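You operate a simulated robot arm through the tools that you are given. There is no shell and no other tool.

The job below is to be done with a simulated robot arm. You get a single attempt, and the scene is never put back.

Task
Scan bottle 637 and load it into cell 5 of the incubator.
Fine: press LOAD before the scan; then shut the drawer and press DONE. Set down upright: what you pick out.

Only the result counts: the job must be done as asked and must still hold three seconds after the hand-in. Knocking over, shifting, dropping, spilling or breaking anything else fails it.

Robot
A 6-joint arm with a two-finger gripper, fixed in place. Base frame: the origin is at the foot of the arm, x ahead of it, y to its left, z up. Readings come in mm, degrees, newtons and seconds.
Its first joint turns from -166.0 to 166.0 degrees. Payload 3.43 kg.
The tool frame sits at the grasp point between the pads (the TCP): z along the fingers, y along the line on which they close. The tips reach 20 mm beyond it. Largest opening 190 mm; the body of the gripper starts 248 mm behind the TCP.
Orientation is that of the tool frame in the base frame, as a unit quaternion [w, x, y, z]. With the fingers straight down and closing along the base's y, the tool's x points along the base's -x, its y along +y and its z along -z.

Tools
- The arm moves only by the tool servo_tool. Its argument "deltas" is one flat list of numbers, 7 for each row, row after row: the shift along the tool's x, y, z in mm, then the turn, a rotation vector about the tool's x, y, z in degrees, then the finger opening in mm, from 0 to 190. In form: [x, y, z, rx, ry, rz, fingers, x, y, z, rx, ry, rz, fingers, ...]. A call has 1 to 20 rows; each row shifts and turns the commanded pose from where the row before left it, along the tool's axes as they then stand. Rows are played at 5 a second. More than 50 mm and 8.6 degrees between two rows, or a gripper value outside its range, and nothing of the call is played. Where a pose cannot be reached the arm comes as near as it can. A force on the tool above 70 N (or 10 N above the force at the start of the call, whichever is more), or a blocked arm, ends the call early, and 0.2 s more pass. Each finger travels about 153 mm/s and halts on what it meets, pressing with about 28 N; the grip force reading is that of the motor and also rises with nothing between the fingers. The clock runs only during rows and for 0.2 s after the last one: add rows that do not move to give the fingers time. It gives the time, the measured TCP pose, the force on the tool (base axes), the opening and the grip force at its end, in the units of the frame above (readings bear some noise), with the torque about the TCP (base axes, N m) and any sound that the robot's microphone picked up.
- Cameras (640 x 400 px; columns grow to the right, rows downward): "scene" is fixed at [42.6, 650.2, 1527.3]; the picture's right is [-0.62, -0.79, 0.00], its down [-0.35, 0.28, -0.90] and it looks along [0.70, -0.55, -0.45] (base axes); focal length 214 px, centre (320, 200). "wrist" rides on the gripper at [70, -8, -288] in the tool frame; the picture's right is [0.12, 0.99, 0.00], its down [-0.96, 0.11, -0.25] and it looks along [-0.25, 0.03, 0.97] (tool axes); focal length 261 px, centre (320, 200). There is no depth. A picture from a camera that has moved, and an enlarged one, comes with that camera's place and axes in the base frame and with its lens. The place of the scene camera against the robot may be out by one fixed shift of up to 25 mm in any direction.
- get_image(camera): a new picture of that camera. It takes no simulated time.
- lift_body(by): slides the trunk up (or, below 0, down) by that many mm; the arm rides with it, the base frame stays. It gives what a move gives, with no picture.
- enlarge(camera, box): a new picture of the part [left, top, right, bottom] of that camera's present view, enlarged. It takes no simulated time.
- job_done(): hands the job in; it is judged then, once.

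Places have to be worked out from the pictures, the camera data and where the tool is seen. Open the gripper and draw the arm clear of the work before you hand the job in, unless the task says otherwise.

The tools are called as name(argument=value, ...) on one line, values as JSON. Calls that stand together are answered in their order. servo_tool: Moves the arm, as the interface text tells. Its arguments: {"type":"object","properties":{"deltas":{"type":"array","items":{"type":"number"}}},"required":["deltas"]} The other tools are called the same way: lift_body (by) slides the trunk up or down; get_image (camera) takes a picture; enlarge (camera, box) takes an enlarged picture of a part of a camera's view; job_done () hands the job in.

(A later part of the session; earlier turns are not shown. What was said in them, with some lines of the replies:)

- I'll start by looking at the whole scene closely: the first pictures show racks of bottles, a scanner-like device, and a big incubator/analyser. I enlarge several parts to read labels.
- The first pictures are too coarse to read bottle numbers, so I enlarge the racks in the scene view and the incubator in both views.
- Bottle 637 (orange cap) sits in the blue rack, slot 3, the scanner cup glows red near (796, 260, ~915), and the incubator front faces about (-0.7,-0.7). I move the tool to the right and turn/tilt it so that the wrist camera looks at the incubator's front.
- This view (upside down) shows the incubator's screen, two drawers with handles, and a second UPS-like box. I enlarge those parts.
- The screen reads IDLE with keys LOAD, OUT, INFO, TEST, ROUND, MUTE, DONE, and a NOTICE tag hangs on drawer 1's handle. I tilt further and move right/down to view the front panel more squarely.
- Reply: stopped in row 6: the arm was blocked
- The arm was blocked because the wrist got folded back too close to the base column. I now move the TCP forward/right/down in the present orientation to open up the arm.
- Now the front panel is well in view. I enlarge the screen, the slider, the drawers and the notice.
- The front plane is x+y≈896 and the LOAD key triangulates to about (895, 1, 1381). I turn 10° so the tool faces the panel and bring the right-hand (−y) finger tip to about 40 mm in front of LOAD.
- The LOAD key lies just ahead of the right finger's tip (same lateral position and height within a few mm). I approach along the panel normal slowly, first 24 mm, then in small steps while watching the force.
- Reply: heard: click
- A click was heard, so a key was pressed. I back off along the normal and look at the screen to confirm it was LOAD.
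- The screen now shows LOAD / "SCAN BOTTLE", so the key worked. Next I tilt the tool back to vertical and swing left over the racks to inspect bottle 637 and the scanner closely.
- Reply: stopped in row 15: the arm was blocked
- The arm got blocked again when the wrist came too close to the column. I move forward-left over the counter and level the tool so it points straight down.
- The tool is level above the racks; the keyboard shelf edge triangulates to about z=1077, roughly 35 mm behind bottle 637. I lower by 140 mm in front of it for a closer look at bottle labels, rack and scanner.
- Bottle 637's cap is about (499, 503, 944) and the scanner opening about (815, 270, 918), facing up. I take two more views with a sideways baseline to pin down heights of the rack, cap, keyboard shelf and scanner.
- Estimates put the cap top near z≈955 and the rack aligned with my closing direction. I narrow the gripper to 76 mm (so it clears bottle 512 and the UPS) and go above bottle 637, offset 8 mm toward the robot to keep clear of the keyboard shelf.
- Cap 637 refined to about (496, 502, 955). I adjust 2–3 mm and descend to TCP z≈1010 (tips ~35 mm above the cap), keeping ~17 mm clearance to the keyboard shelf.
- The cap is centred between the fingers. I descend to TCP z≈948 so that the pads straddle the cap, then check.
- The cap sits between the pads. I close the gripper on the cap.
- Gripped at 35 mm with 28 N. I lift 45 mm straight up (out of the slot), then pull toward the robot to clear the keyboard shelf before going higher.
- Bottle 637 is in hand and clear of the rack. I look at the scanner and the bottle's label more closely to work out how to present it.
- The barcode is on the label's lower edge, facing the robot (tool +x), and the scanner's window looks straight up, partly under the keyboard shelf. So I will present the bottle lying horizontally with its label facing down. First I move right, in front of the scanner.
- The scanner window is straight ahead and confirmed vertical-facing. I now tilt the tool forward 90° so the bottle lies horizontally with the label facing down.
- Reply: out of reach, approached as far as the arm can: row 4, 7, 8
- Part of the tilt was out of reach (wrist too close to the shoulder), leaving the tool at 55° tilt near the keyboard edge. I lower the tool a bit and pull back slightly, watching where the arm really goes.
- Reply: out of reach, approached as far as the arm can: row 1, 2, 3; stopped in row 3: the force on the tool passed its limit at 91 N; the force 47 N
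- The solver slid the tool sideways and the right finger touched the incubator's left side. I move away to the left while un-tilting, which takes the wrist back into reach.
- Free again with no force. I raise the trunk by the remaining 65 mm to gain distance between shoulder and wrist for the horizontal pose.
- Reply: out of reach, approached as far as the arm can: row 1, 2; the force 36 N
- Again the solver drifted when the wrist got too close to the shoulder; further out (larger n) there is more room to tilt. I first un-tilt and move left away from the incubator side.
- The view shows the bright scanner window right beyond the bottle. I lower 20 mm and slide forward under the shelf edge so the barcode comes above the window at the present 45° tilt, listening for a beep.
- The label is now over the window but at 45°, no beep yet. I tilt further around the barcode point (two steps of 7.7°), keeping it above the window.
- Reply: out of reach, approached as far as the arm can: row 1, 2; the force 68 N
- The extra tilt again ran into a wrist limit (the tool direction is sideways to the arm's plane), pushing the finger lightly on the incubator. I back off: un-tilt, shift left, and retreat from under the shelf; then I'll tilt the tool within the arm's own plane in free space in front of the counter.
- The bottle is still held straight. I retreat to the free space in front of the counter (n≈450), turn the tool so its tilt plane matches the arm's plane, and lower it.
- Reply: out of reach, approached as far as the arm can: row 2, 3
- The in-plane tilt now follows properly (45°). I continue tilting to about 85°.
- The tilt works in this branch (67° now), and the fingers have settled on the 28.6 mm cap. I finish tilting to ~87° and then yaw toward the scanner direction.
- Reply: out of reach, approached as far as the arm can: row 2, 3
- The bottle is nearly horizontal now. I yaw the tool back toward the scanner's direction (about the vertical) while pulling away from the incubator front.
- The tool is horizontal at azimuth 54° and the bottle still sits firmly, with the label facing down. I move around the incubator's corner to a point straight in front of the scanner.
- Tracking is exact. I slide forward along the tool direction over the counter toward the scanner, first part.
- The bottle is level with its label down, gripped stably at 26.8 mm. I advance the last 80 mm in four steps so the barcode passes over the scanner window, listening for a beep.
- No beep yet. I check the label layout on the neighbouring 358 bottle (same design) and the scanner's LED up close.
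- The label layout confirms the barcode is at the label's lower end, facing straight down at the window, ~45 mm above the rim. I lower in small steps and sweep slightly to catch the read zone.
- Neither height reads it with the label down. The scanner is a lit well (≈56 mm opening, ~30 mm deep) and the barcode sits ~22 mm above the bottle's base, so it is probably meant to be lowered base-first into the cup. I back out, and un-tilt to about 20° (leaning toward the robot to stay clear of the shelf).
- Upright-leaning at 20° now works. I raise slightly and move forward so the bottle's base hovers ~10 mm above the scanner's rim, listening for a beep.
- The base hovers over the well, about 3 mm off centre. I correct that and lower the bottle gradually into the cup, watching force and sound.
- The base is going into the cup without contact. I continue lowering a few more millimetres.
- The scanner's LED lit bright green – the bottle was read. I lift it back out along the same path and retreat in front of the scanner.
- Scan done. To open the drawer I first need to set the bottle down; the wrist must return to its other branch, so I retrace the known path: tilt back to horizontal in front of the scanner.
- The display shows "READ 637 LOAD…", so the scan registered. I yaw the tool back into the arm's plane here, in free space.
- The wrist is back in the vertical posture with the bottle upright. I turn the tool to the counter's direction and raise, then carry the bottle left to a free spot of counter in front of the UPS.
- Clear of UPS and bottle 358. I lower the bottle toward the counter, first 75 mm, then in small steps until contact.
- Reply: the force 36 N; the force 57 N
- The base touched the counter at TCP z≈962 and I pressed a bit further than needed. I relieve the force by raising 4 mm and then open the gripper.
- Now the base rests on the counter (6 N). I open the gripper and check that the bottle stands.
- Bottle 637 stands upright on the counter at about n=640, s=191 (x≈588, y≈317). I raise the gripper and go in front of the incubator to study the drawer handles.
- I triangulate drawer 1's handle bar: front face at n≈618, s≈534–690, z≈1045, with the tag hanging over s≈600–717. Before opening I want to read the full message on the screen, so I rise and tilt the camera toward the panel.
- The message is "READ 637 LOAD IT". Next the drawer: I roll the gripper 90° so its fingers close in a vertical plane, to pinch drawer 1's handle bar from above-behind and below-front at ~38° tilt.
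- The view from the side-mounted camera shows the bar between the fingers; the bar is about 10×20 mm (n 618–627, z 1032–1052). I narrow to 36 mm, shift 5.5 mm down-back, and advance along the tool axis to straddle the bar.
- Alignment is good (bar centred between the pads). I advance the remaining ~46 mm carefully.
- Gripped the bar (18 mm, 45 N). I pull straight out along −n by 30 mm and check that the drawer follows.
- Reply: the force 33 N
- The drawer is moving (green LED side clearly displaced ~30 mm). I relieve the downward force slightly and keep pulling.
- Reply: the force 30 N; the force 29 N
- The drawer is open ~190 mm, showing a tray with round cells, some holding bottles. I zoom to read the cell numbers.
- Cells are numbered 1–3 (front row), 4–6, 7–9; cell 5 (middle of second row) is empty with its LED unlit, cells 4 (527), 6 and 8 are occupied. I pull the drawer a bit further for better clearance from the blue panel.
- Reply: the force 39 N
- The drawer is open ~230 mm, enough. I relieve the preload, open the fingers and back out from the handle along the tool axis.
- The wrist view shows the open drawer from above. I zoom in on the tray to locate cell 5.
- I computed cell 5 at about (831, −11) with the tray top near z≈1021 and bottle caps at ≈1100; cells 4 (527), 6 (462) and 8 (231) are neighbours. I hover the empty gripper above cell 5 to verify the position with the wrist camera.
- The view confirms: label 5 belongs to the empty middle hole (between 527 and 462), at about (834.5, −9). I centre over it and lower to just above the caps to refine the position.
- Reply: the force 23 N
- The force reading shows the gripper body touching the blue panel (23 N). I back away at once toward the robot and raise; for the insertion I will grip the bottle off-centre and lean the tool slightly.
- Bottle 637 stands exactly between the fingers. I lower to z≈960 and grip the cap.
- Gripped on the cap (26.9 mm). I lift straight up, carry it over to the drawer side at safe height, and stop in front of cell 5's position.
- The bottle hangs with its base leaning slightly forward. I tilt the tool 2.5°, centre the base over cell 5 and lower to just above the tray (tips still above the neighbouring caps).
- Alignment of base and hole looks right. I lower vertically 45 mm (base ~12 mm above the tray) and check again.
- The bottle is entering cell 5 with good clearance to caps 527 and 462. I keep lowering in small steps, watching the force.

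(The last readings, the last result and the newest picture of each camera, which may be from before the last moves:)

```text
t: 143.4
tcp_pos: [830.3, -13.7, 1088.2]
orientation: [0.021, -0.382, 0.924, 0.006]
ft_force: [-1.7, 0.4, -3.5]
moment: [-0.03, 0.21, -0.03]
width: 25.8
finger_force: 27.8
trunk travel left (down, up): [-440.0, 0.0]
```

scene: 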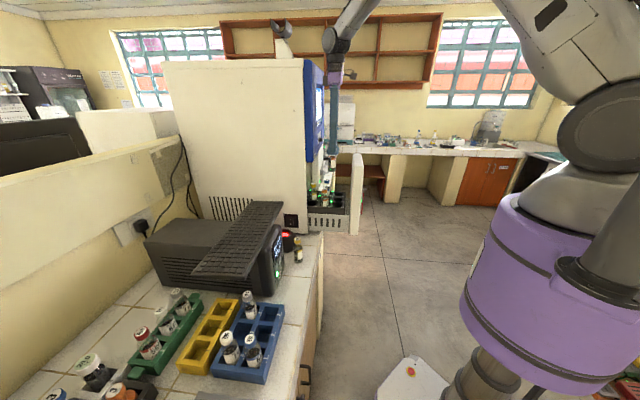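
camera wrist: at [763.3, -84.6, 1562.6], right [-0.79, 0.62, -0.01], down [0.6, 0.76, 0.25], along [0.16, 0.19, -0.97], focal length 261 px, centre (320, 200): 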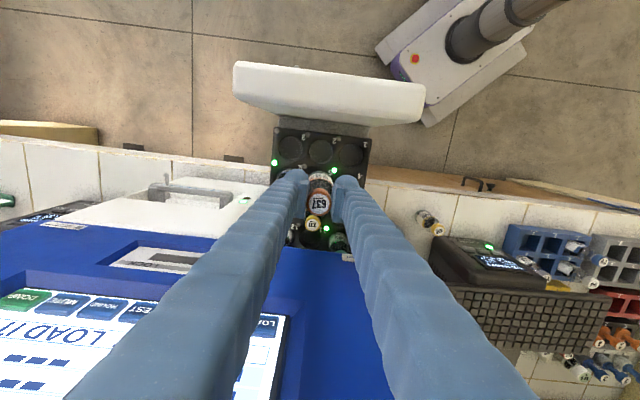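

servo_tool(deltas=[0.1, 0, 3, 0, 0, 0, 18, 0, 0, 0, 0, 0, 0, 18])

enlarge(camera="wrist", box=[250, 110, 390, 240])

enlarge(camera="scene", box=[310, 165, 355, 215])

```text
t: 144.0
tcp_pos: [830.8, -12.8, 1085.8]
orientation: [0.022, -0.383, 0.923, 0.005]
ft_force: [-0.5, 0.3, -0.9]
moment: [-0.05, 0.14, 0.01]
width: 25.8
finger_force: 28.2
trunk travel left (down, up): [-440.0, 0.0]
```

```text
3.08 times, centred on (320, 175) of wrist
camera zoom: at [775.8, -78.3, 1369.5], right [-0.79, 0.62, -0.01], down [0.59, 0.75, 0.29], along [0.19, 0.22, -0.96], focal length 802 px, centre (320, 277)
```

zoom: 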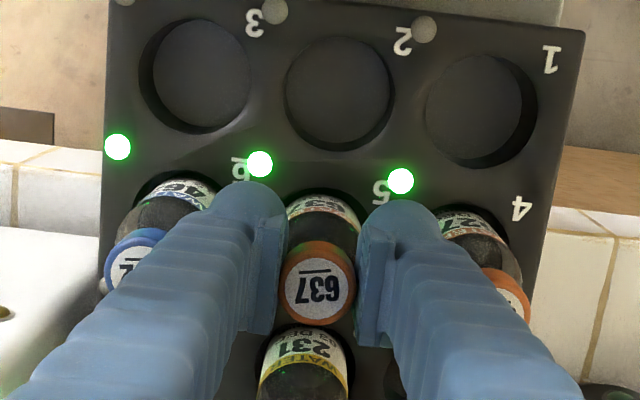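

```text
8.00 times, centred on (332, 190) of scene
camera zoom: at [42.6, 650.2, 1527.3], right [-0.62, -0.79, 0.0], down [-0.35, 0.28, -0.9], along [0.7, -0.55, -0.45], focal length 1716 px, centre (220, 280)
```

zoom: 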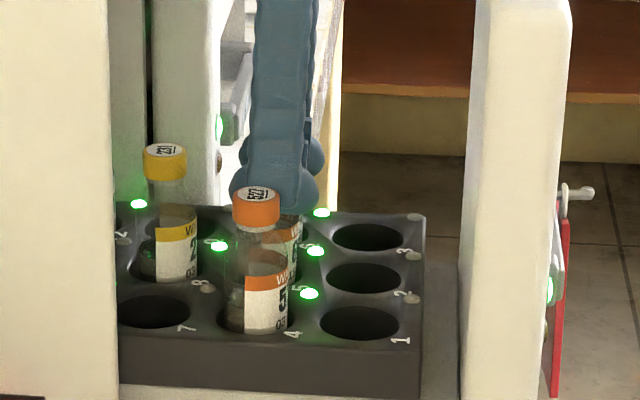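

Cell 5's LED has turned green – the bottle is seated. I check for floor contact with one more small step.

servo_tool(deltas=[0, 0, 1, 0, 0, 0, 18, 0, 0, 0, 0, 0, 0, 18])

```text
t: 144.6
tcp_pos: [830.8, -14.3, 1085.5]
orientation: [0.022, -0.382, 0.924, 0.005]
ft_force: [-1.3, 0.3, 1.2]
moment: [-0.06, 0.16, 0.0]
width: 25.6
finger_force: 27.8
trunk travel left (down, up): [-440.0, 0.0]
```

servo_tool(deltas=[0, 0, 0, 0, 0, 0, 29, 0, 0, 0, 0, 0, 0, 32, 0, 0, 0, 0, 0, 0, 34, 0, 0, 0, 0, 0, 0, 34])

enlarge(camera="wrist", box=[250, 110, 390, 240])

enlarge(camera="scene", box=[310, 165, 355, 215])

```text
t: 145.6
tcp_pos: [831.4, -13.4, 1084.6]
orientation: [0.021, -0.383, 0.924, 0.005]
ft_force: [-0.7, 0.2, -2.0]
moment: [0.04, 0.01, 0.0]
width: 33.9
finger_force: 0.1
trunk travel left (down, up): [-440.0, 0.0]
```

```text
3.08 times, centred on (320, 175) of wrist
camera zoom: at [776.0, -78.1, 1368.2], right [-0.79, 0.62, -0.01], down [0.59, 0.75, 0.29], along [0.19, 0.22, -0.96], focal length 802 px, centre (320, 277)
```

zoom: 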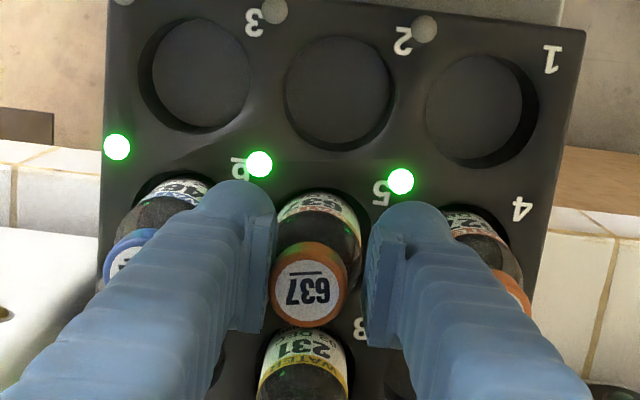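

```text
8.00 times, centred on (332, 190) of scene
camera zoom: at [42.6, 650.2, 1527.3], right [-0.62, -0.79, 0.0], down [-0.35, 0.28, -0.9], along [0.7, -0.55, -0.45], focal length 1716 px, centre (220, 280)
```

zoom: 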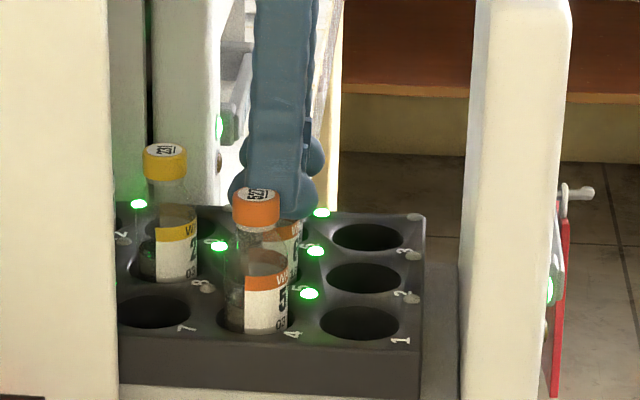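

The bottle is released in cell 5. I centre the open fingers around its cap (3 mm) and rise vertically.

servo_tool(deltas=[0, -3, 0, 0, 0, 0, 34, 0, 0, 0, 0, 0, 0, 34, -0.2, 0, -6, 0, 0, 0, 34, -0.4, 0, -10, 0, 0, 0, 34, -0.8, 0, -20, 0, 0, 0, 34, -1, 0, -25, 0, 0, 0, 34, 0, 0, 0, 0, 0, 0, 34])

enlarge(camera="wrist", box=[250, 110, 390, 240])

enlarge(camera="scene", box=[310, 165, 355, 215])

```text
t: 147.2
tcp_pos: [833.1, -15.0, 1144.6]
orientation: [0.021, -0.383, 0.923, 0.005]
ft_force: [0.2, 1.3, 0.9]
moment: [0.01, 0.06, -0.01]
width: 34.1
finger_force: 0.0
trunk travel left (down, up): [-440.0, 0.0]
```

```text
3.08 times, centred on (320, 175) of wrist
camera zoom: at [778.1, -79.1, 1428.8], right [-0.79, 0.62, -0.01], down [0.59, 0.75, 0.29], along [0.19, 0.22, -0.96], focal length 802 px, centre (320, 277)
```

zoom: 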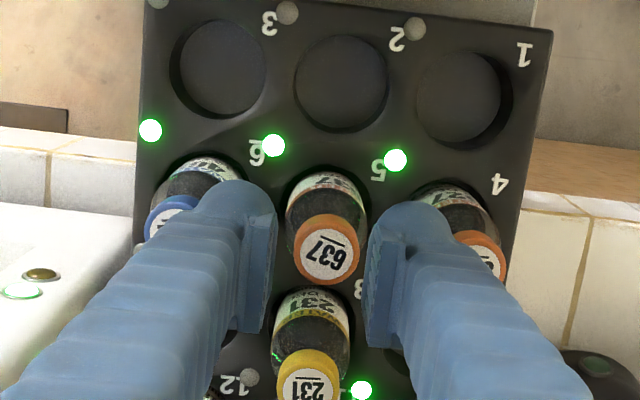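

```text
8.00 times, centred on (332, 190) of scene
camera zoom: at [42.6, 650.2, 1527.3], right [-0.62, -0.79, 0.0], down [-0.35, 0.28, -0.9], along [0.7, -0.55, -0.45], focal length 1716 px, centre (220, 280)
```

zoom: 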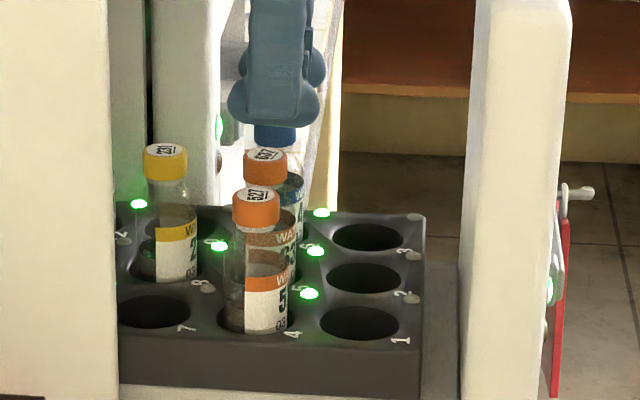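

Bottle 637 sits upright in cell 5 with its LED lit. I now rise over the drawer front, retreat in front of it, tilt 45° and close the fingers to push the drawer shut.

servo_tool(deltas=[0, 0, -48, 0, 0, 0, 34, 0, 0, -48, 0, 0, 0, 34, 0, 0, -49, 0, 0, 0, 34, 45, 0, 0, 0, 0, 0, 34, 45, 0, 0, 0, 0, 0, 20, 45, 0, 0, 0, 0, 0, 6, 45, 0, 0, 0, 0, 0, 6, 38, 0, 0, 0, 0, 0, 6, 0, 0, 0, 0, -7.1, 0, 6, 0, 0, 0, 0, -7.1, 0, 6, 0, 0, 0, 0, -7.1, 0, 6, 0, 0, 0, 0, -7.1, 0, 6, 0, 0, 0, 0, -7.1, 0, 6, 0, 0, 0, 0, -7.1, 0, 6, 0, 0, 0, 0, 0, 0, 6])

get_image(camera="wrist")

enlarge(camera="scene", box=[280, 120, 400, 250])

```text
t: 150.4
tcp_pos: [672.7, -172.4, 1281.7]
orientation: [0.356, -0.354, 0.853, 0.144]
ft_force: [-0.9, -0.2, 0.3]
moment: [-0.01, 0.0, 0.0]
width: 6.0
finger_force: 0.0
trunk travel left (down, up): [-440.0, 0.0]
```

```text
taken
camera wrist: at [497.7, -358.5, 1434.3], right [-0.76, 0.64, -0.09], down [0.27, 0.44, 0.86], along [0.59, 0.63, -0.51], focal length 261 px, centre (320, 200)
```

wrist: 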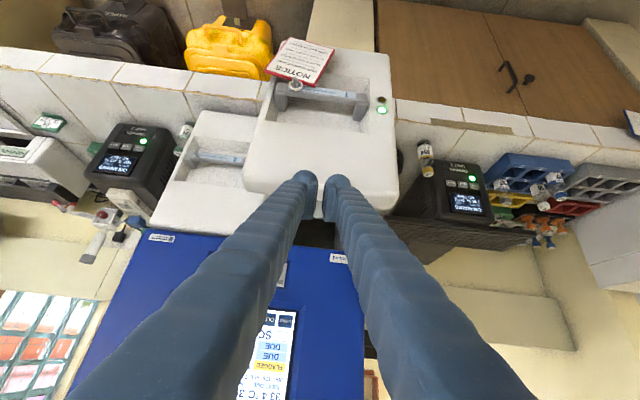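

```text
3.08 times, centred on (340, 185) of scene
camera zoom: at [42.6, 650.2, 1527.3], right [-0.62, -0.79, 0.0], down [-0.35, 0.28, -0.9], along [0.7, -0.55, -0.45], focal length 660 px, centre (258, 246)
```

zoom: 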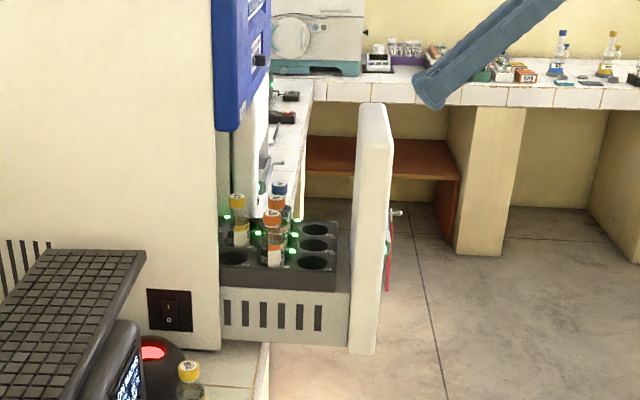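

I lower to z≈1180 (between pocket and top edge), centre on the drawer front, and start pushing.

servo_tool(deltas=[23.9, -5, 23.8, 0, 0, 0, 6, 23.9, -5, 23.8, 0, 0, 0, 6, 23.9, 0.2, 23.8, 0, 0, 0, 6, -7.06, 0, 7.09, 0, 0, 0, 6, -3.5, 0, 3.55, 0, 0, 0, 6, 0, 0, 0, 0, 0, 0, 6])

enlarge(camera="scene", box=[280, 120, 400, 250])

get_image(camera="wrist")

```text
t: 151.8
tcp_pos: [691.4, -171.2, 1180.6]
orientation: [0.355, -0.355, 0.852, 0.145]
ft_force: [0.4, 0.4, 0.7]
moment: [0.05, -0.04, 0.01]
width: 5.8
finger_force: 0.0
trunk travel left (down, up): [-440.0, 0.0]
```

```text
3.08 times, centred on (340, 185) of scene
camera zoom: at [42.6, 650.2, 1527.3], right [-0.62, -0.79, 0.0], down [-0.35, 0.28, -0.9], along [0.7, -0.55, -0.45], focal length 660 px, centre (258, 246)
```

zoom: 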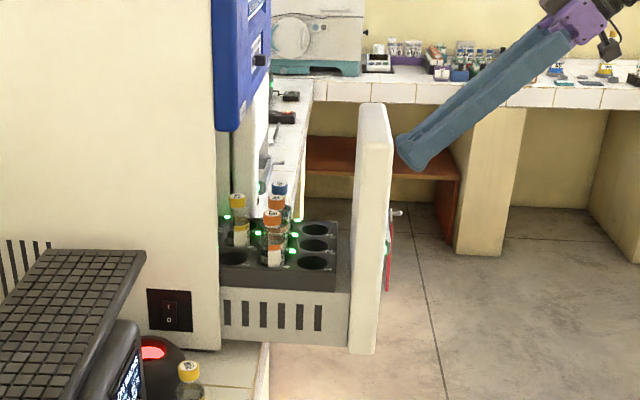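

```text
taken
camera wrist: at [515.7, -356.2, 1333.1], right [-0.76, 0.64, -0.09], down [0.27, 0.44, 0.86], along [0.59, 0.63, -0.51], focal length 261 px, centre (320, 200)
```

wrist: 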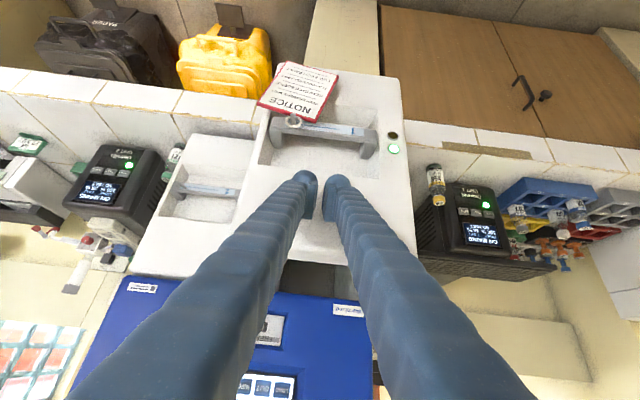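

servo_tool(deltas=[-7.06, 0, 7.09, 0, 0, 0, 6, -7.06, 0, 7.09, 0, 0, 0, 6, -7.06, 0, 7.09, 0, 0, 0, 6, 0, 0, 0, 0, 0, 0, 6])

enlarge(camera="scene", box=[280, 120, 400, 250])

```text
t: 152.8
tcp_pos: [712.4, -147.9, 1180.3]
orientation: [0.356, -0.355, 0.853, 0.144]
ft_force: [-0.6, -0.1, -0.6]
moment: [-0.01, -0.01, -0.03]
width: 6.2
finger_force: 0.0
trunk travel left (down, up): [-440.0, 0.0]
```

```text
3.08 times, centred on (340, 185) of scene
camera zoom: at [42.6, 650.2, 1527.3], right [-0.62, -0.79, 0.0], down [-0.35, 0.28, -0.9], along [0.7, -0.55, -0.45], focal length 660 px, centre (258, 246)
```

zoom: 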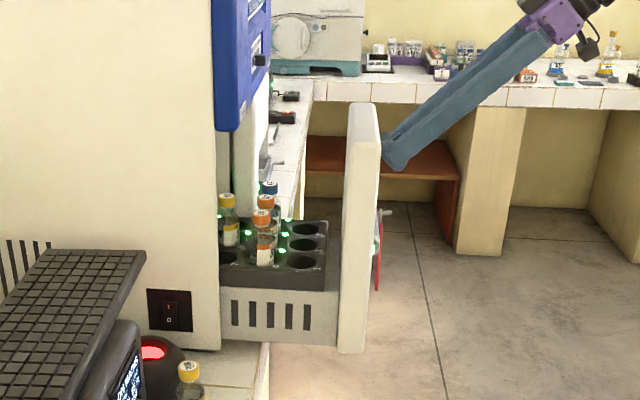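

The drawer slides in easily. I continue pushing steadily.

servo_tool(deltas=[-5.6, 0, 5.7, 0, 0, 0, 6, -7.06, 0, 7.09, 0, 0, 0, 6, -7.06, 0, 7.09, 0, 0, 0, 6, -7.06, 0, 7.09, 0, 0, 0, 6, -7.06, 0, 7.09, 0, 0, 0, 6, -7.06, 0, 7.09, 0, 0, 0, 6, -7.06, 0, 7.09, 0, 0, 0, 6, -7.06, 0, 7.09, 0, 0, 0, 6, -7.06, 0, 7.09, 0, 0, 0, 6, -7.06, 0, 7.09, 0, 0, 0, 6, 0, 0, 0, 0, 0, 0, 6])

enlarge(camera="scene", box=[280, 120, 400, 250])

```text
t: 155.2
tcp_pos: [783.4, -79.5, 1181.3]
orientation: [0.356, -0.355, 0.852, 0.145]
ft_force: [0.2, -0.1, 0.1]
moment: [-0.02, 0.01, 0.02]
width: 6.0
finger_force: 0.1
trunk travel left (down, up): [-440.0, 0.0]
```

```text
3.08 times, centred on (340, 185) of scene
camera zoom: at [42.6, 650.2, 1527.3], right [-0.62, -0.79, 0.0], down [-0.35, 0.28, -0.9], along [0.7, -0.55, -0.45], focal length 660 px, centre (258, 246)
```

zoom: 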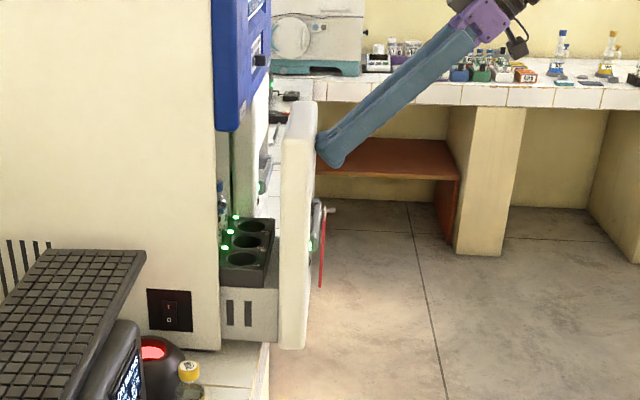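

servo_tool(deltas=[-5.6, 0, 5.7, 0, 0, 0, 6, -7.06, 0, 7.09, 0, 0, 0, 6, -7.06, 0, 7.09, 0, 0, 0, 6, -7.06, 0, 7.09, 0, 0, 0, 6, -7.06, 0, 7.09, 0, 0, 0, 6, -7.06, 0, 7.09, 0, 0, 0, 6, -7.06, 0, 7.09, 0, 0, 0, 6, -7.06, 0, 7.09, 0, 0, 0, 6, 0, 0, 0, 0, 0, 0, 6])

enlarge(camera="scene", box=[280, 120, 400, 250])

get_image(camera="wrist")

```text
t: 157.2
tcp_pos: [837.5, -24.1, 1179.8]
orientation: [0.356, -0.354, 0.852, 0.144]
ft_force: [-0.4, 0.0, 0.3]
moment: [0.06, 0.01, 0.0]
width: 6.2
finger_force: 0.0
trunk travel left (down, up): [-440.0, 0.0]
```

```text
3.08 times, centred on (340, 185) of scene
camera zoom: at [42.6, 650.2, 1527.3], right [-0.62, -0.79, 0.0], down [-0.35, 0.28, -0.9], along [0.7, -0.55, -0.45], focal length 660 px, centre (258, 246)
```

zoom: 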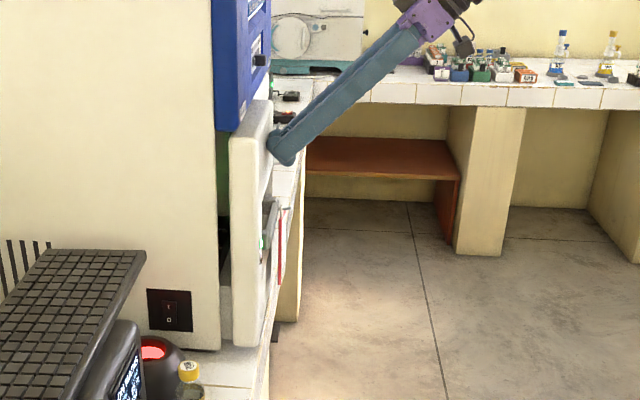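

```text
taken
camera wrist: at [662.1, -210.0, 1332.9], right [-0.76, 0.64, -0.09], down [0.27, 0.44, 0.86], along [0.59, 0.63, -0.51], focal length 261 px, centre (320, 200)
```

wrist: 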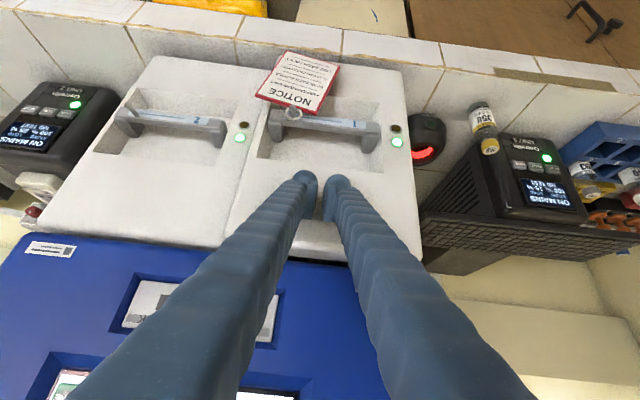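

Nearly shut. I push the last ~25 mm slowly, watching for the end stop.

servo_tool(deltas=[-3.5, 0, 3.55, 0, 0, 0, 6, -3.5, 0, 3.55, 0, 0, 0, 6, -3.5, 0, 3.55, 0, 0, 0, 6, -2.1, 0, 2.1, 0, 0, 0, 6, 0, 0, 0, 0, 0, 0, 6])

enlarge(camera="scene", box=[300, 130, 360, 200])

enlarge(camera="wrist", box=[100, 60, 460, 280])

```text
t: 158.4
tcp_pos: [849.8, -11.8, 1178.7]
orientation: [0.356, -0.355, 0.852, 0.144]
ft_force: [-0.6, -1.5, 0.8]
moment: [0.01, 0.0, -0.01]
width: 5.8
finger_force: 0.0
trunk travel left (down, up): [-440.0, 0.0]
```

```text
5.71 times, centred on (330, 165) of scene
camera zoom: at [42.6, 650.2, 1527.3], right [-0.62, -0.79, 0.0], down [-0.35, 0.28, -0.9], along [0.7, -0.55, -0.45], focal length 1226 px, centre (263, 400)
```

zoom: 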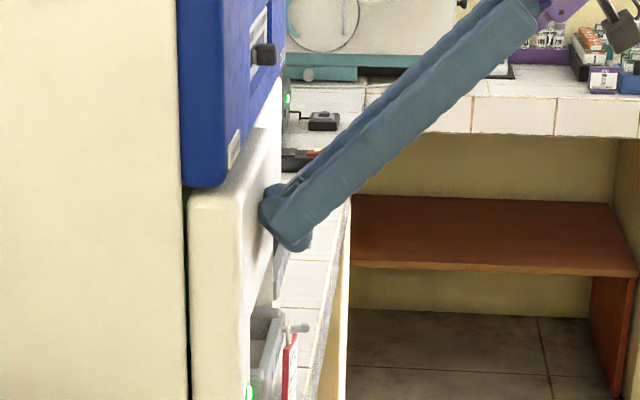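

```text
1.78 times, centred on (280, 170) of wrist
camera zoom: at [674.5, -197.4, 1331.9], right [-0.76, 0.64, -0.09], down [0.27, 0.44, 0.86], along [0.59, 0.63, -0.51], focal length 463 px, centre (391, 253)
```

zoom: 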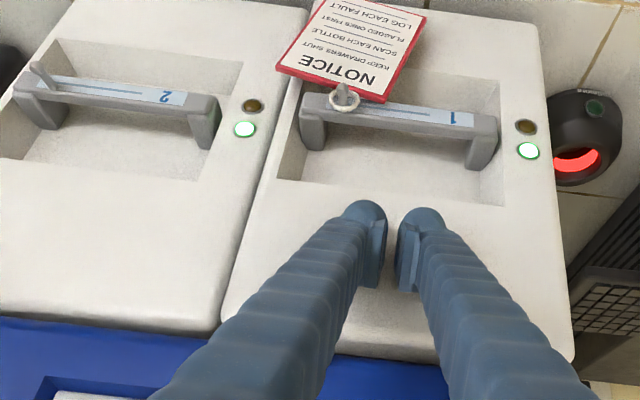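

servo_tool(deltas=[-2.1, 0, 2.1, 0, 0, 0, 6, -2.1, 0, 2.1, 0, 0, 0, 6, 0, 0, 0, 0, 0, 0, 6])

enlarge(camera="scene", box=[300, 130, 360, 200])

```text
t: 159.2
tcp_pos: [854.5, -6.5, 1179.2]
orientation: [0.355, -0.356, 0.852, 0.145]
ft_force: [-0.1, 0.2, 0.0]
moment: [-0.01, 0.04, -0.02]
width: 6.0
finger_force: 0.1
trunk travel left (down, up): [-440.0, 0.0]
```

```text
5.71 times, centred on (330, 165) of scene
camera zoom: at [42.6, 650.2, 1527.3], right [-0.62, -0.79, 0.0], down [-0.35, 0.28, -0.9], along [0.7, -0.55, -0.45], focal length 1226 px, centre (263, 400)
```

zoom: 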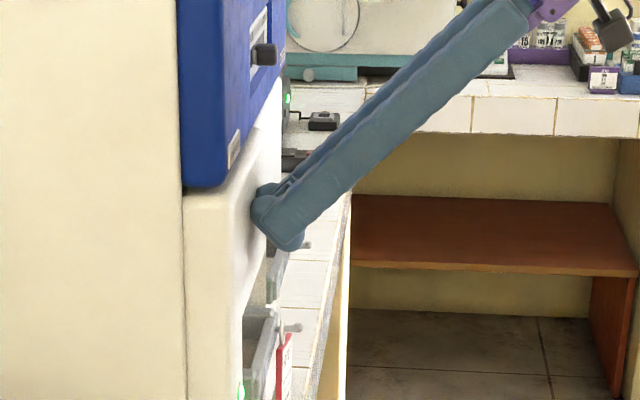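

servo_tool(deltas=[-2.1, 0, 2.1, 0, 0, 0, 6, -2.1, 0, 2.1, 0, 0, 0, 6, 0, 0, 0, 0, 0, 0, 6])

enlarge(camera="wrist", box=[100, 60, 460, 280])

```text
t: 160.0
tcp_pos: [859.0, -3.1, 1179.6]
orientation: [0.355, -0.355, 0.853, 0.144]
ft_force: [-0.4, 0.3, 0.3]
moment: [0.0, 0.0, 0.02]
width: 6.1
finger_force: 0.1
trunk travel left (down, up): [-440.0, 0.0]
```

```text
1.78 times, centred on (280, 170) of wrist
camera zoom: at [684.2, -188.8, 1332.2], right [-0.76, 0.64, -0.09], down [0.27, 0.44, 0.86], along [0.59, 0.63, -0.51], focal length 463 px, centre (391, 253)
```

zoom: 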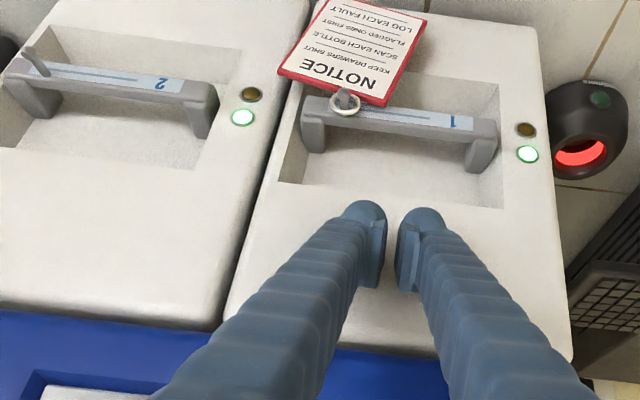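

servo_tool(deltas=[-2.1, 0, 2.1, 0, 0, 0, 6, -2.1, 0, 2.1, 0, 0, 0, 6, 0, 0, 0, 0, 0, 0, 6])

enlarge(camera="scene", box=[300, 130, 360, 200])

```text
t: 160.8
tcp_pos: [863.2, -0.2, 1179.7]
orientation: [0.355, -0.356, 0.852, 0.145]
ft_force: [-6.8, -6.0, -1.2]
moment: [-0.01, -0.01, 0.01]
width: 6.1
finger_force: 0.0
trunk travel left (down, up): [-440.0, 0.0]
```

```text
5.71 times, centred on (330, 165) of scene
camera zoom: at [42.6, 650.2, 1527.3], right [-0.62, -0.79, 0.0], down [-0.35, 0.28, -0.9], along [0.7, -0.55, -0.45], focal length 1226 px, centre (263, 400)
```

zoom: 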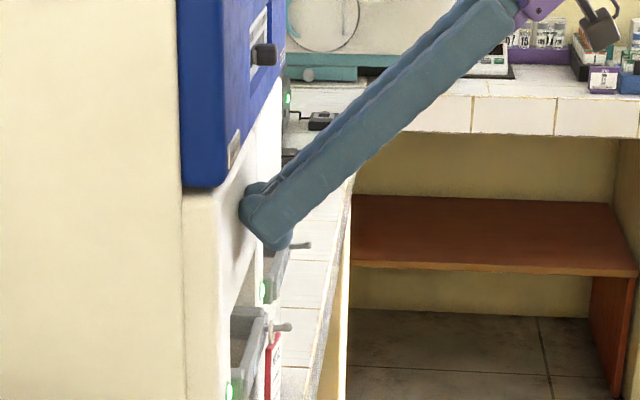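

servo_tool(deltas=[-1.4, 0, 1.4, 0, 0, 0, 6, 0, 0, 0, 0, 0, 0, 6])

```text
t: 161.4
tcp_pos: [861.9, -0.3, 1179.6]
orientation: [0.356, -0.354, 0.853, 0.144]
ft_force: [-18.5, -18.8, -4.4]
moment: [-0.05, -0.03, 0.03]
width: 6.1
finger_force: 0.0
trunk travel left (down, up): [-440.0, 0.0]
```

The end stop is reached (26 N): drawer 1 is shut. I back off, rise toward the screen and turn 20° so that a single finger can press DONE (key at about (1031, −121, 1387)).

servo_tool(deltas=[23.3, 0, -23.4, 0, 0, 0, 6, 23.3, 0, -23.4, 0, 0, 0, 20, 23.3, 0, -23.4, 0, 0, 0, 40, -29.5, -0.3, -29.4, 0, 0, 0, 70, -29.5, -0.3, -29.4, 0, 0, 0, 100, -29.5, -0.3, -29.4, 0, 0, 0, 100, -29.5, -0.3, -29.4, 0, 0, 0, 100, -29.5, -0.3, -29.4, 0, 0, 0, 100, 0, 0, 0, -4.73, -0.04, -4.7, 100, 0, 0, 0, -4.73, -0.04, -4.7, 100, 0, 0, 0, -4.73, -0.04, -4.7, 100, 0, 0, 0, 0, 0, 0, 100])

get_image(camera="wrist")

enlarge(camera="scene", box=[300, 130, 360, 210])

```text
t: 164.0
tcp_pos: [791.3, -67.6, 1390.6]
orientation: [0.326, -0.497, 0.778, 0.204]
ft_force: [-0.4, 0.2, 0.9]
moment: [-0.03, -0.08, -0.08]
width: 99.9
finger_force: 0.0
trunk travel left (down, up): [-440.0, 0.0]
```

```text
taken
camera wrist: at [690.7, -301.9, 1543.0], right [-0.94, 0.34, -0.09], down [0.1, 0.51, 0.86], along [0.34, 0.79, -0.51], focal length 261 px, centre (320, 200)
```

wrist: 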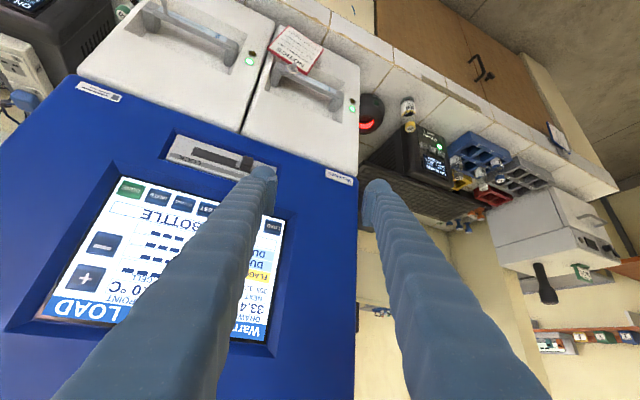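

```text
5.00 times, centred on (330, 170) of scene
camera zoom: at [42.6, 650.2, 1527.3], right [-0.62, -0.79, 0.0], down [-0.35, 0.28, -0.9], along [0.7, -0.55, -0.45], focal length 1072 px, centre (270, 350)
```

zoom: 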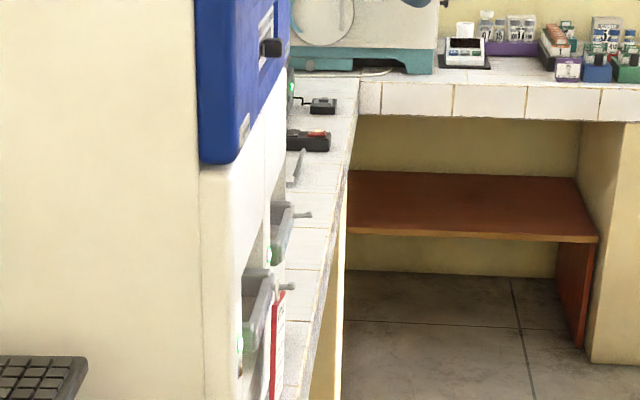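

enlarge(camera="wrist", box=[30, 130, 300, 330])

enlarge(camera="wrist", box=[90, 160, 210, 250])

```text
2.00 times, centred on (165, 230) of wrist
camera zoom: at [690.7, -301.9, 1543.0], right [-0.94, 0.34, -0.09], down [0.1, 0.51, 0.86], along [0.34, 0.79, -0.51], focal length 521 px, centre (630, 140)
```

zoom: 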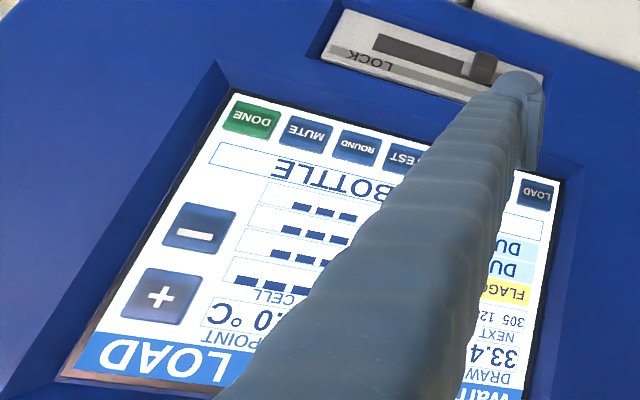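

```text
4.44 times, centred on (150, 205) of wrist
camera zoom: at [690.7, -301.9, 1543.0], right [-0.94, 0.34, -0.09], down [0.1, 0.51, 0.86], along [0.34, 0.79, -0.51], focal length 1158 px, centre (1076, 178)
```

zoom: 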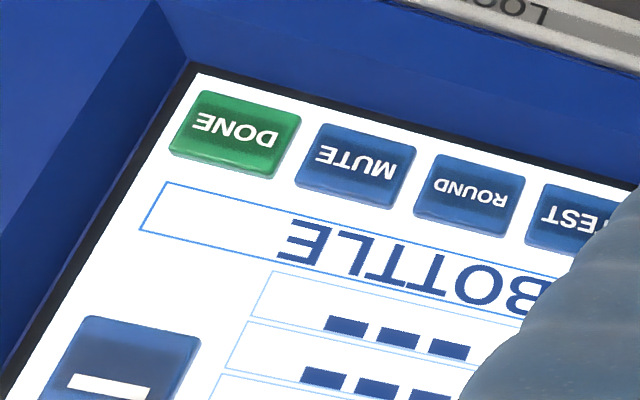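

DONE is at about s=817, z=1386 on the panel. I move sideways so the right finger's tip is ~50 mm in front of it and check.

servo_tool(deltas=[4.4, -38.9, -3.2, 0, 0, 0, 100, 4.4, -38.9, -3.2, 0, 0, 0, 100, 4.4, -38.9, -3.2, 0, 0, 0, 100, 4.4, -38.9, -3.2, 0, 0, 0, 100, 0, 0, 0, 0, 0, 0, 100])

get_image(camera="wrist")

enlarge(camera="wrist", box=[180, 130, 300, 230])

```text
t: 165.2
tcp_pos: [925.2, -153.8, 1386.8]
orientation: [0.325, -0.498, 0.778, 0.204]
ft_force: [0.1, -1.1, -0.3]
moment: [-0.05, -0.06, -0.01]
width: 100.1
finger_force: 0.0
trunk travel left (down, up): [-440.0, 0.0]
```

```text
taken
camera wrist: at [822.4, -388.6, 1539.7], right [-0.93, 0.34, -0.09], down [0.1, 0.51, 0.86], along [0.34, 0.79, -0.51], focal length 261 px, centre (320, 200)
```

wrist: 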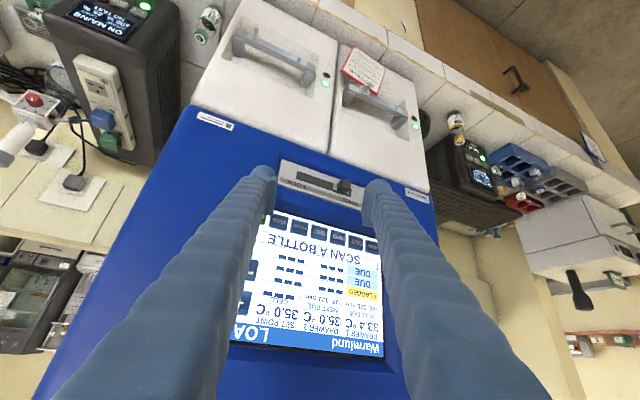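

```text
4.00 times, centred on (240, 180) of wrist
camera zoom: at [822.4, -388.6, 1539.7], right [-0.93, 0.34, -0.09], down [0.1, 0.51, 0.86], along [0.34, 0.79, -0.51], focal length 1043 px, centre (640, 280)
```

zoom: 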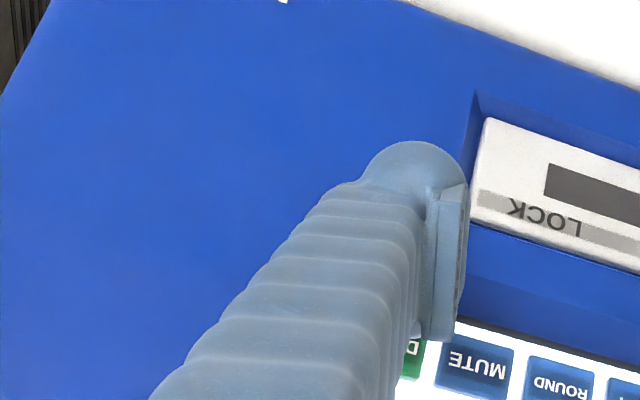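

servo_tool(deltas=[1, 1, 1, 0, 0, 0, 100, -7.7, -4, 7.8, 0, 0, 0, 100, -7.7, -4, 7.8, 0, 0, 0, 100, -6, -3.1, 6, 0, 0, 0, 100, 0, 0, 0, 0, 0, 0, 100])

enlarge(camera="wrist", box=[180, 130, 300, 230])

```text
t: 166.4
tcp_pos: [947.6, -129.6, 1385.9]
orientation: [0.327, -0.496, 0.778, 0.204]
ft_force: [-0.7, 0.3, 0.2]
moment: [-0.03, -0.03, -0.02]
width: 99.9
finger_force: 0.2
trunk travel left (down, up): [-440.0, 0.0]
```

```text
4.00 times, centred on (240, 180) of wrist
camera zoom: at [846.5, -364.3, 1537.6], right [-0.94, 0.34, -0.09], down [0.1, 0.51, 0.86], along [0.34, 0.79, -0.51], focal length 1043 px, centre (640, 280)
```

zoom: 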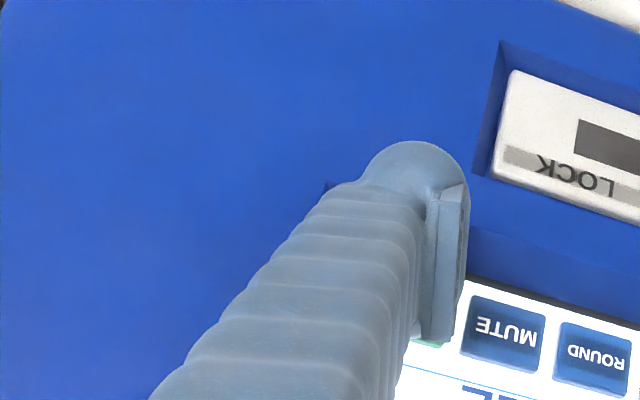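

servo_tool(deltas=[-2, -1, 2, 0, 0, 0, 100, -2, -1, 2, 0, 0, 0, 100, -2, -1, 2, 0, 0, 0, 100, 0, 0, 0, 0, 0, 0, 100])

enlarge(camera="wrist", box=[180, 130, 300, 230])

```text
t: 167.4
tcp_pos: [954.7, -122.9, 1385.4]
orientation: [0.325, -0.498, 0.778, 0.204]
ft_force: [0.3, -0.5, 0.0]
moment: [0.0, -0.04, -0.07]
width: 100.0
finger_force: 0.1
trunk travel left (down, up): [-440.0, 0.0]
heard: click
```

```text
4.00 times, centred on (240, 180) of wrist
camera zoom: at [853.6, -357.6, 1536.9], right [-0.94, 0.34, -0.09], down [0.1, 0.51, 0.86], along [0.34, 0.79, -0.51], focal length 1043 px, centre (640, 280)
```

zoom: 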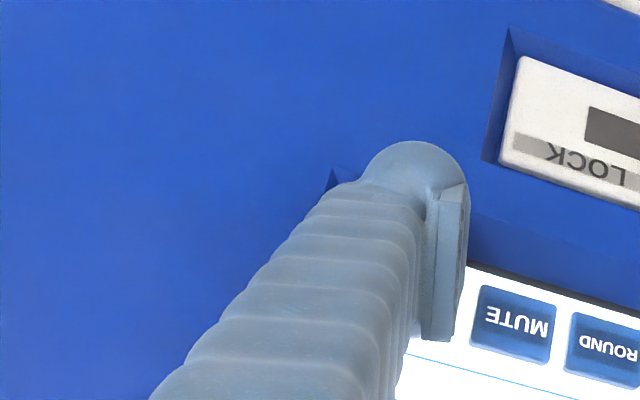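

A click was heard. I back off along the normal and read the screen to confirm DONE was accepted.

servo_tool(deltas=[6.6, 3.4, -6.7, 0, 0, 0, 100, 13.2, 6.8, -13.4, 0, 0, 0, 100, 19.8, 10.3, -20, 0, 0, 0, 100, 19.8, 10.3, -20, 0, 0, 0, 100, 0, 0, 0, 0, 0, 0, 100])

get_image(camera="wrist")

enlarge(camera="wrist", box=[220, 180, 400, 350])

```text
t: 168.6
tcp_pos: [891.1, -186.2, 1383.1]
orientation: [0.326, -0.497, 0.778, 0.204]
ft_force: [-0.7, -0.5, -0.2]
moment: [0.03, 0.02, 0.06]
width: 100.1
finger_force: 0.2
trunk travel left (down, up): [-440.0, 0.0]
```

```text
taken
camera wrist: at [790.2, -419.7, 1535.9], right [-0.94, 0.34, -0.09], down [0.1, 0.51, 0.86], along [0.34, 0.79, -0.51], focal length 261 px, centre (320, 200)
```

wrist: 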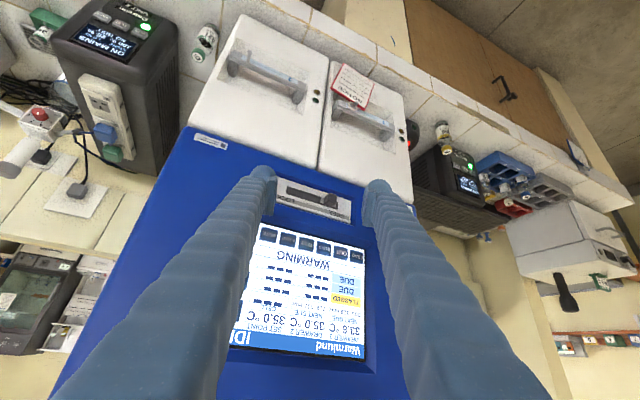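

```text
2.35 times, centred on (310, 265) of wrist
camera zoom: at [790.2, -419.7, 1535.9], right [-0.94, 0.34, -0.09], down [0.1, 0.51, 0.86], along [0.34, 0.79, -0.51], focal length 613 px, centre (344, 47)
```

zoom: 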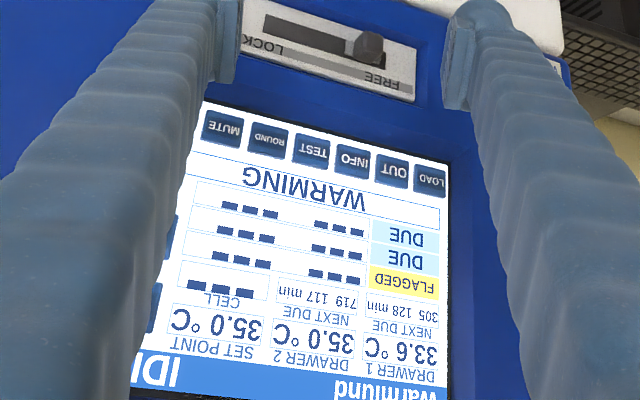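

The screen is back to IDLE / WARMING, so DONE was accepted. I check that drawer 1 is fully shut and everything else is in place.

enlarge(camera="wrist", box=[180, 10, 440, 220])

enlarge(camera="scene", box=[290, 110, 360, 260])

enlarge(camera="scene", box=[120, 200, 330, 400])

```text
1.90 times, centred on (310, 115) of wrist
camera zoom: at [790.2, -419.7, 1535.9], right [-0.94, 0.34, -0.09], down [0.1, 0.51, 0.86], along [0.34, 0.79, -0.51], focal length 496 px, centre (339, 362)
```

zoom: 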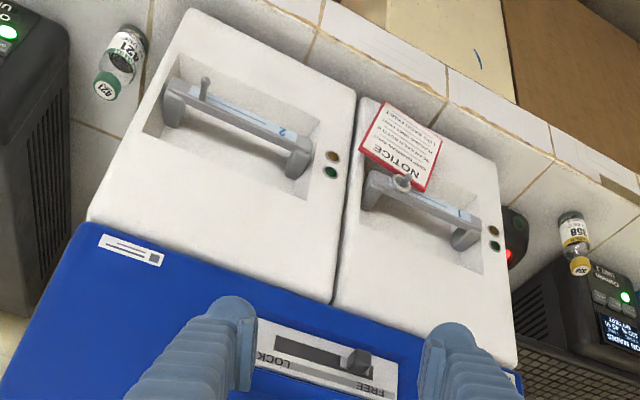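

```text
2.67 times, centred on (325, 185) of scene
camera zoom: at [42.6, 650.2, 1527.3], right [-0.62, -0.79, 0.0], down [-0.35, 0.28, -0.9], along [0.7, -0.55, -0.45], focal length 572 px, centre (307, 240)
```

zoom: 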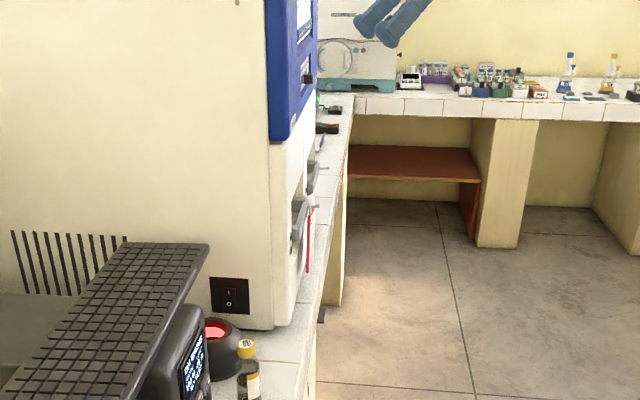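

```text
2.00 times, centred on (225, 300) of scene
camera zoom: at [42.6, 650.2, 1527.3], right [-0.62, -0.79, 0.0], down [-0.35, 0.28, -0.9], along [0.7, -0.55, -0.45], focal length 429 px, centre (510, 0)
```

zoom: 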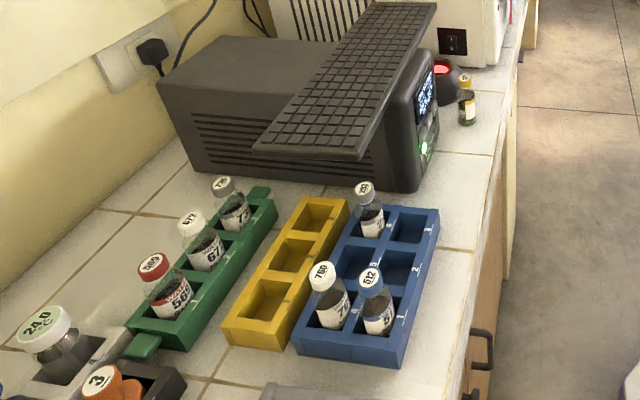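

enlarge(camera="scene", box=[300, 140, 350, 210])

```text
5.71 times, centred on (325, 175) of scene
camera zoom: at [42.6, 650.2, 1527.3], right [-0.62, -0.79, 0.0], down [-0.35, 0.28, -0.9], along [0.7, -0.55, -0.45], focal length 1226 px, centre (291, 343)
```

zoom: 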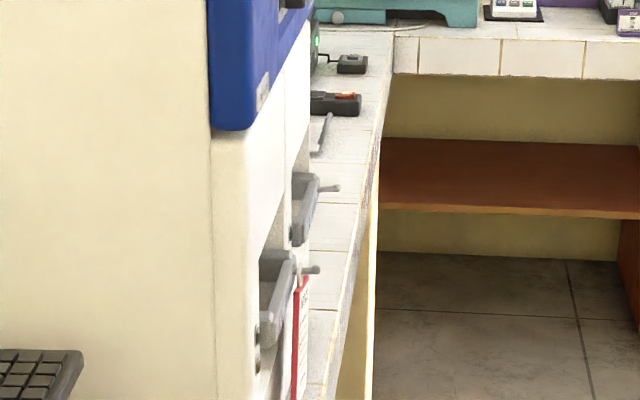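

Everything matches the starting scene, with drawer 1 flush. I draw the arm clear and open the gripper wide.

servo_tool(deltas=[26, 13.5, -26.5, 0, 0, 0, 130, 26, 13.5, -26.5, 0, 0, 0, 160, 0, 0, -40, 0, 0, 0, 190, 0, 0, -40, 0, 0, 0, 190, 0, 0, 0, 0, 0, 0, 190, 0, 0, 0, 0, 0, 0, 190])

get_image(camera="wrist")

get_image(camera="scene")

```text
t: 170.0
tcp_pos: [811.7, -293.2, 1441.8]
orientation: [0.325, -0.497, 0.778, 0.204]
ft_force: [-0.7, -0.2, 0.0]
moment: [-0.03, -0.02, -0.03]
width: 189.6
finger_force: 0.1
trunk travel left (down, up): [-440.0, 0.0]
```

```text
taken
camera wrist: at [710.1, -527.6, 1594.0], right [-0.94, 0.34, -0.09], down [0.1, 0.51, 0.86], along [0.34, 0.79, -0.51], focal length 261 px, centre (320, 200)
```

wrist: 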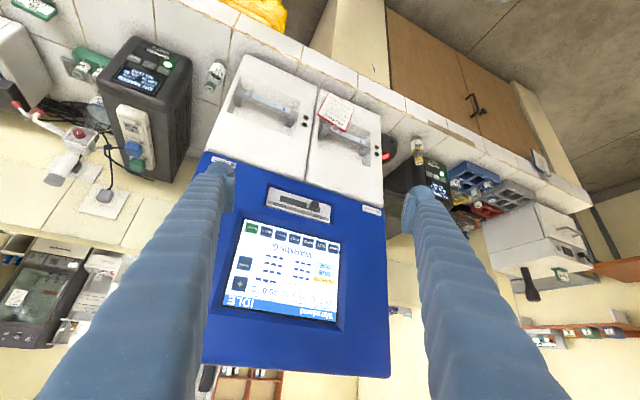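

```text
taken
```

scene: 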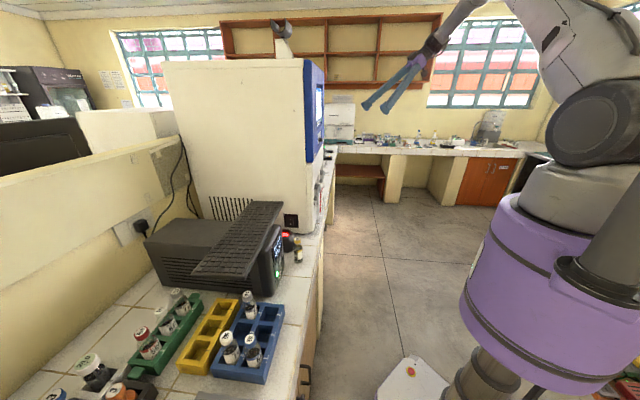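

LOAD was pressed first, then bottle 637 was scanned and loaded into cell 5, whose LED lit. The drawer is shut, DONE was accepted (the screen shows IDLE), and the arm is clear with the gripper open. I hand the job in.

job_done()

```text
The job is handed in.
```

Bottle 637 is scanned and sitting upright in cell 5 of drawer 1, and the job is handed in; I have not seen the verdict.

| Step | What I saw |
|---|---|
| LOAD pressed before the scan | A click, then the screen changed to LOAD with "SCAN BOTTLE" |
| Bottle 637 scanned | The scanner LED lit green and the screen read "READ 637 LOAD IT" |
| Loaded into cell 5 | The cell 5 LED lit as the bottle reached the floor of the cell |
| Drawer shut | Drawer 1 pushed to its end stop and sits flush again, as before |
| DONE pressed | A click, then the screen went back to IDLE ("WARMING") |

- **Bottle set down between steps:** I stood bottle 637 upright on the counter while I opened the drawer, then picked it up again and loaded it. It was pressed down with about 56 N while being set down, harder than needed.
- **Contacts along the way:** While positioning for the scan, a finger pushed against the incubator's left side three times, stopping once at the 91 N force limit. The gripper body also touched the blue panel once, at about 23 N.
- **Final check:** In the last pictures the racks, the other bottles, the scanner and the notice tag look unmoved. The neighbouring bottles in the drawer were last seen in place just before it was shut.
- **Arm:** It is drawn clear, with the gripper open.
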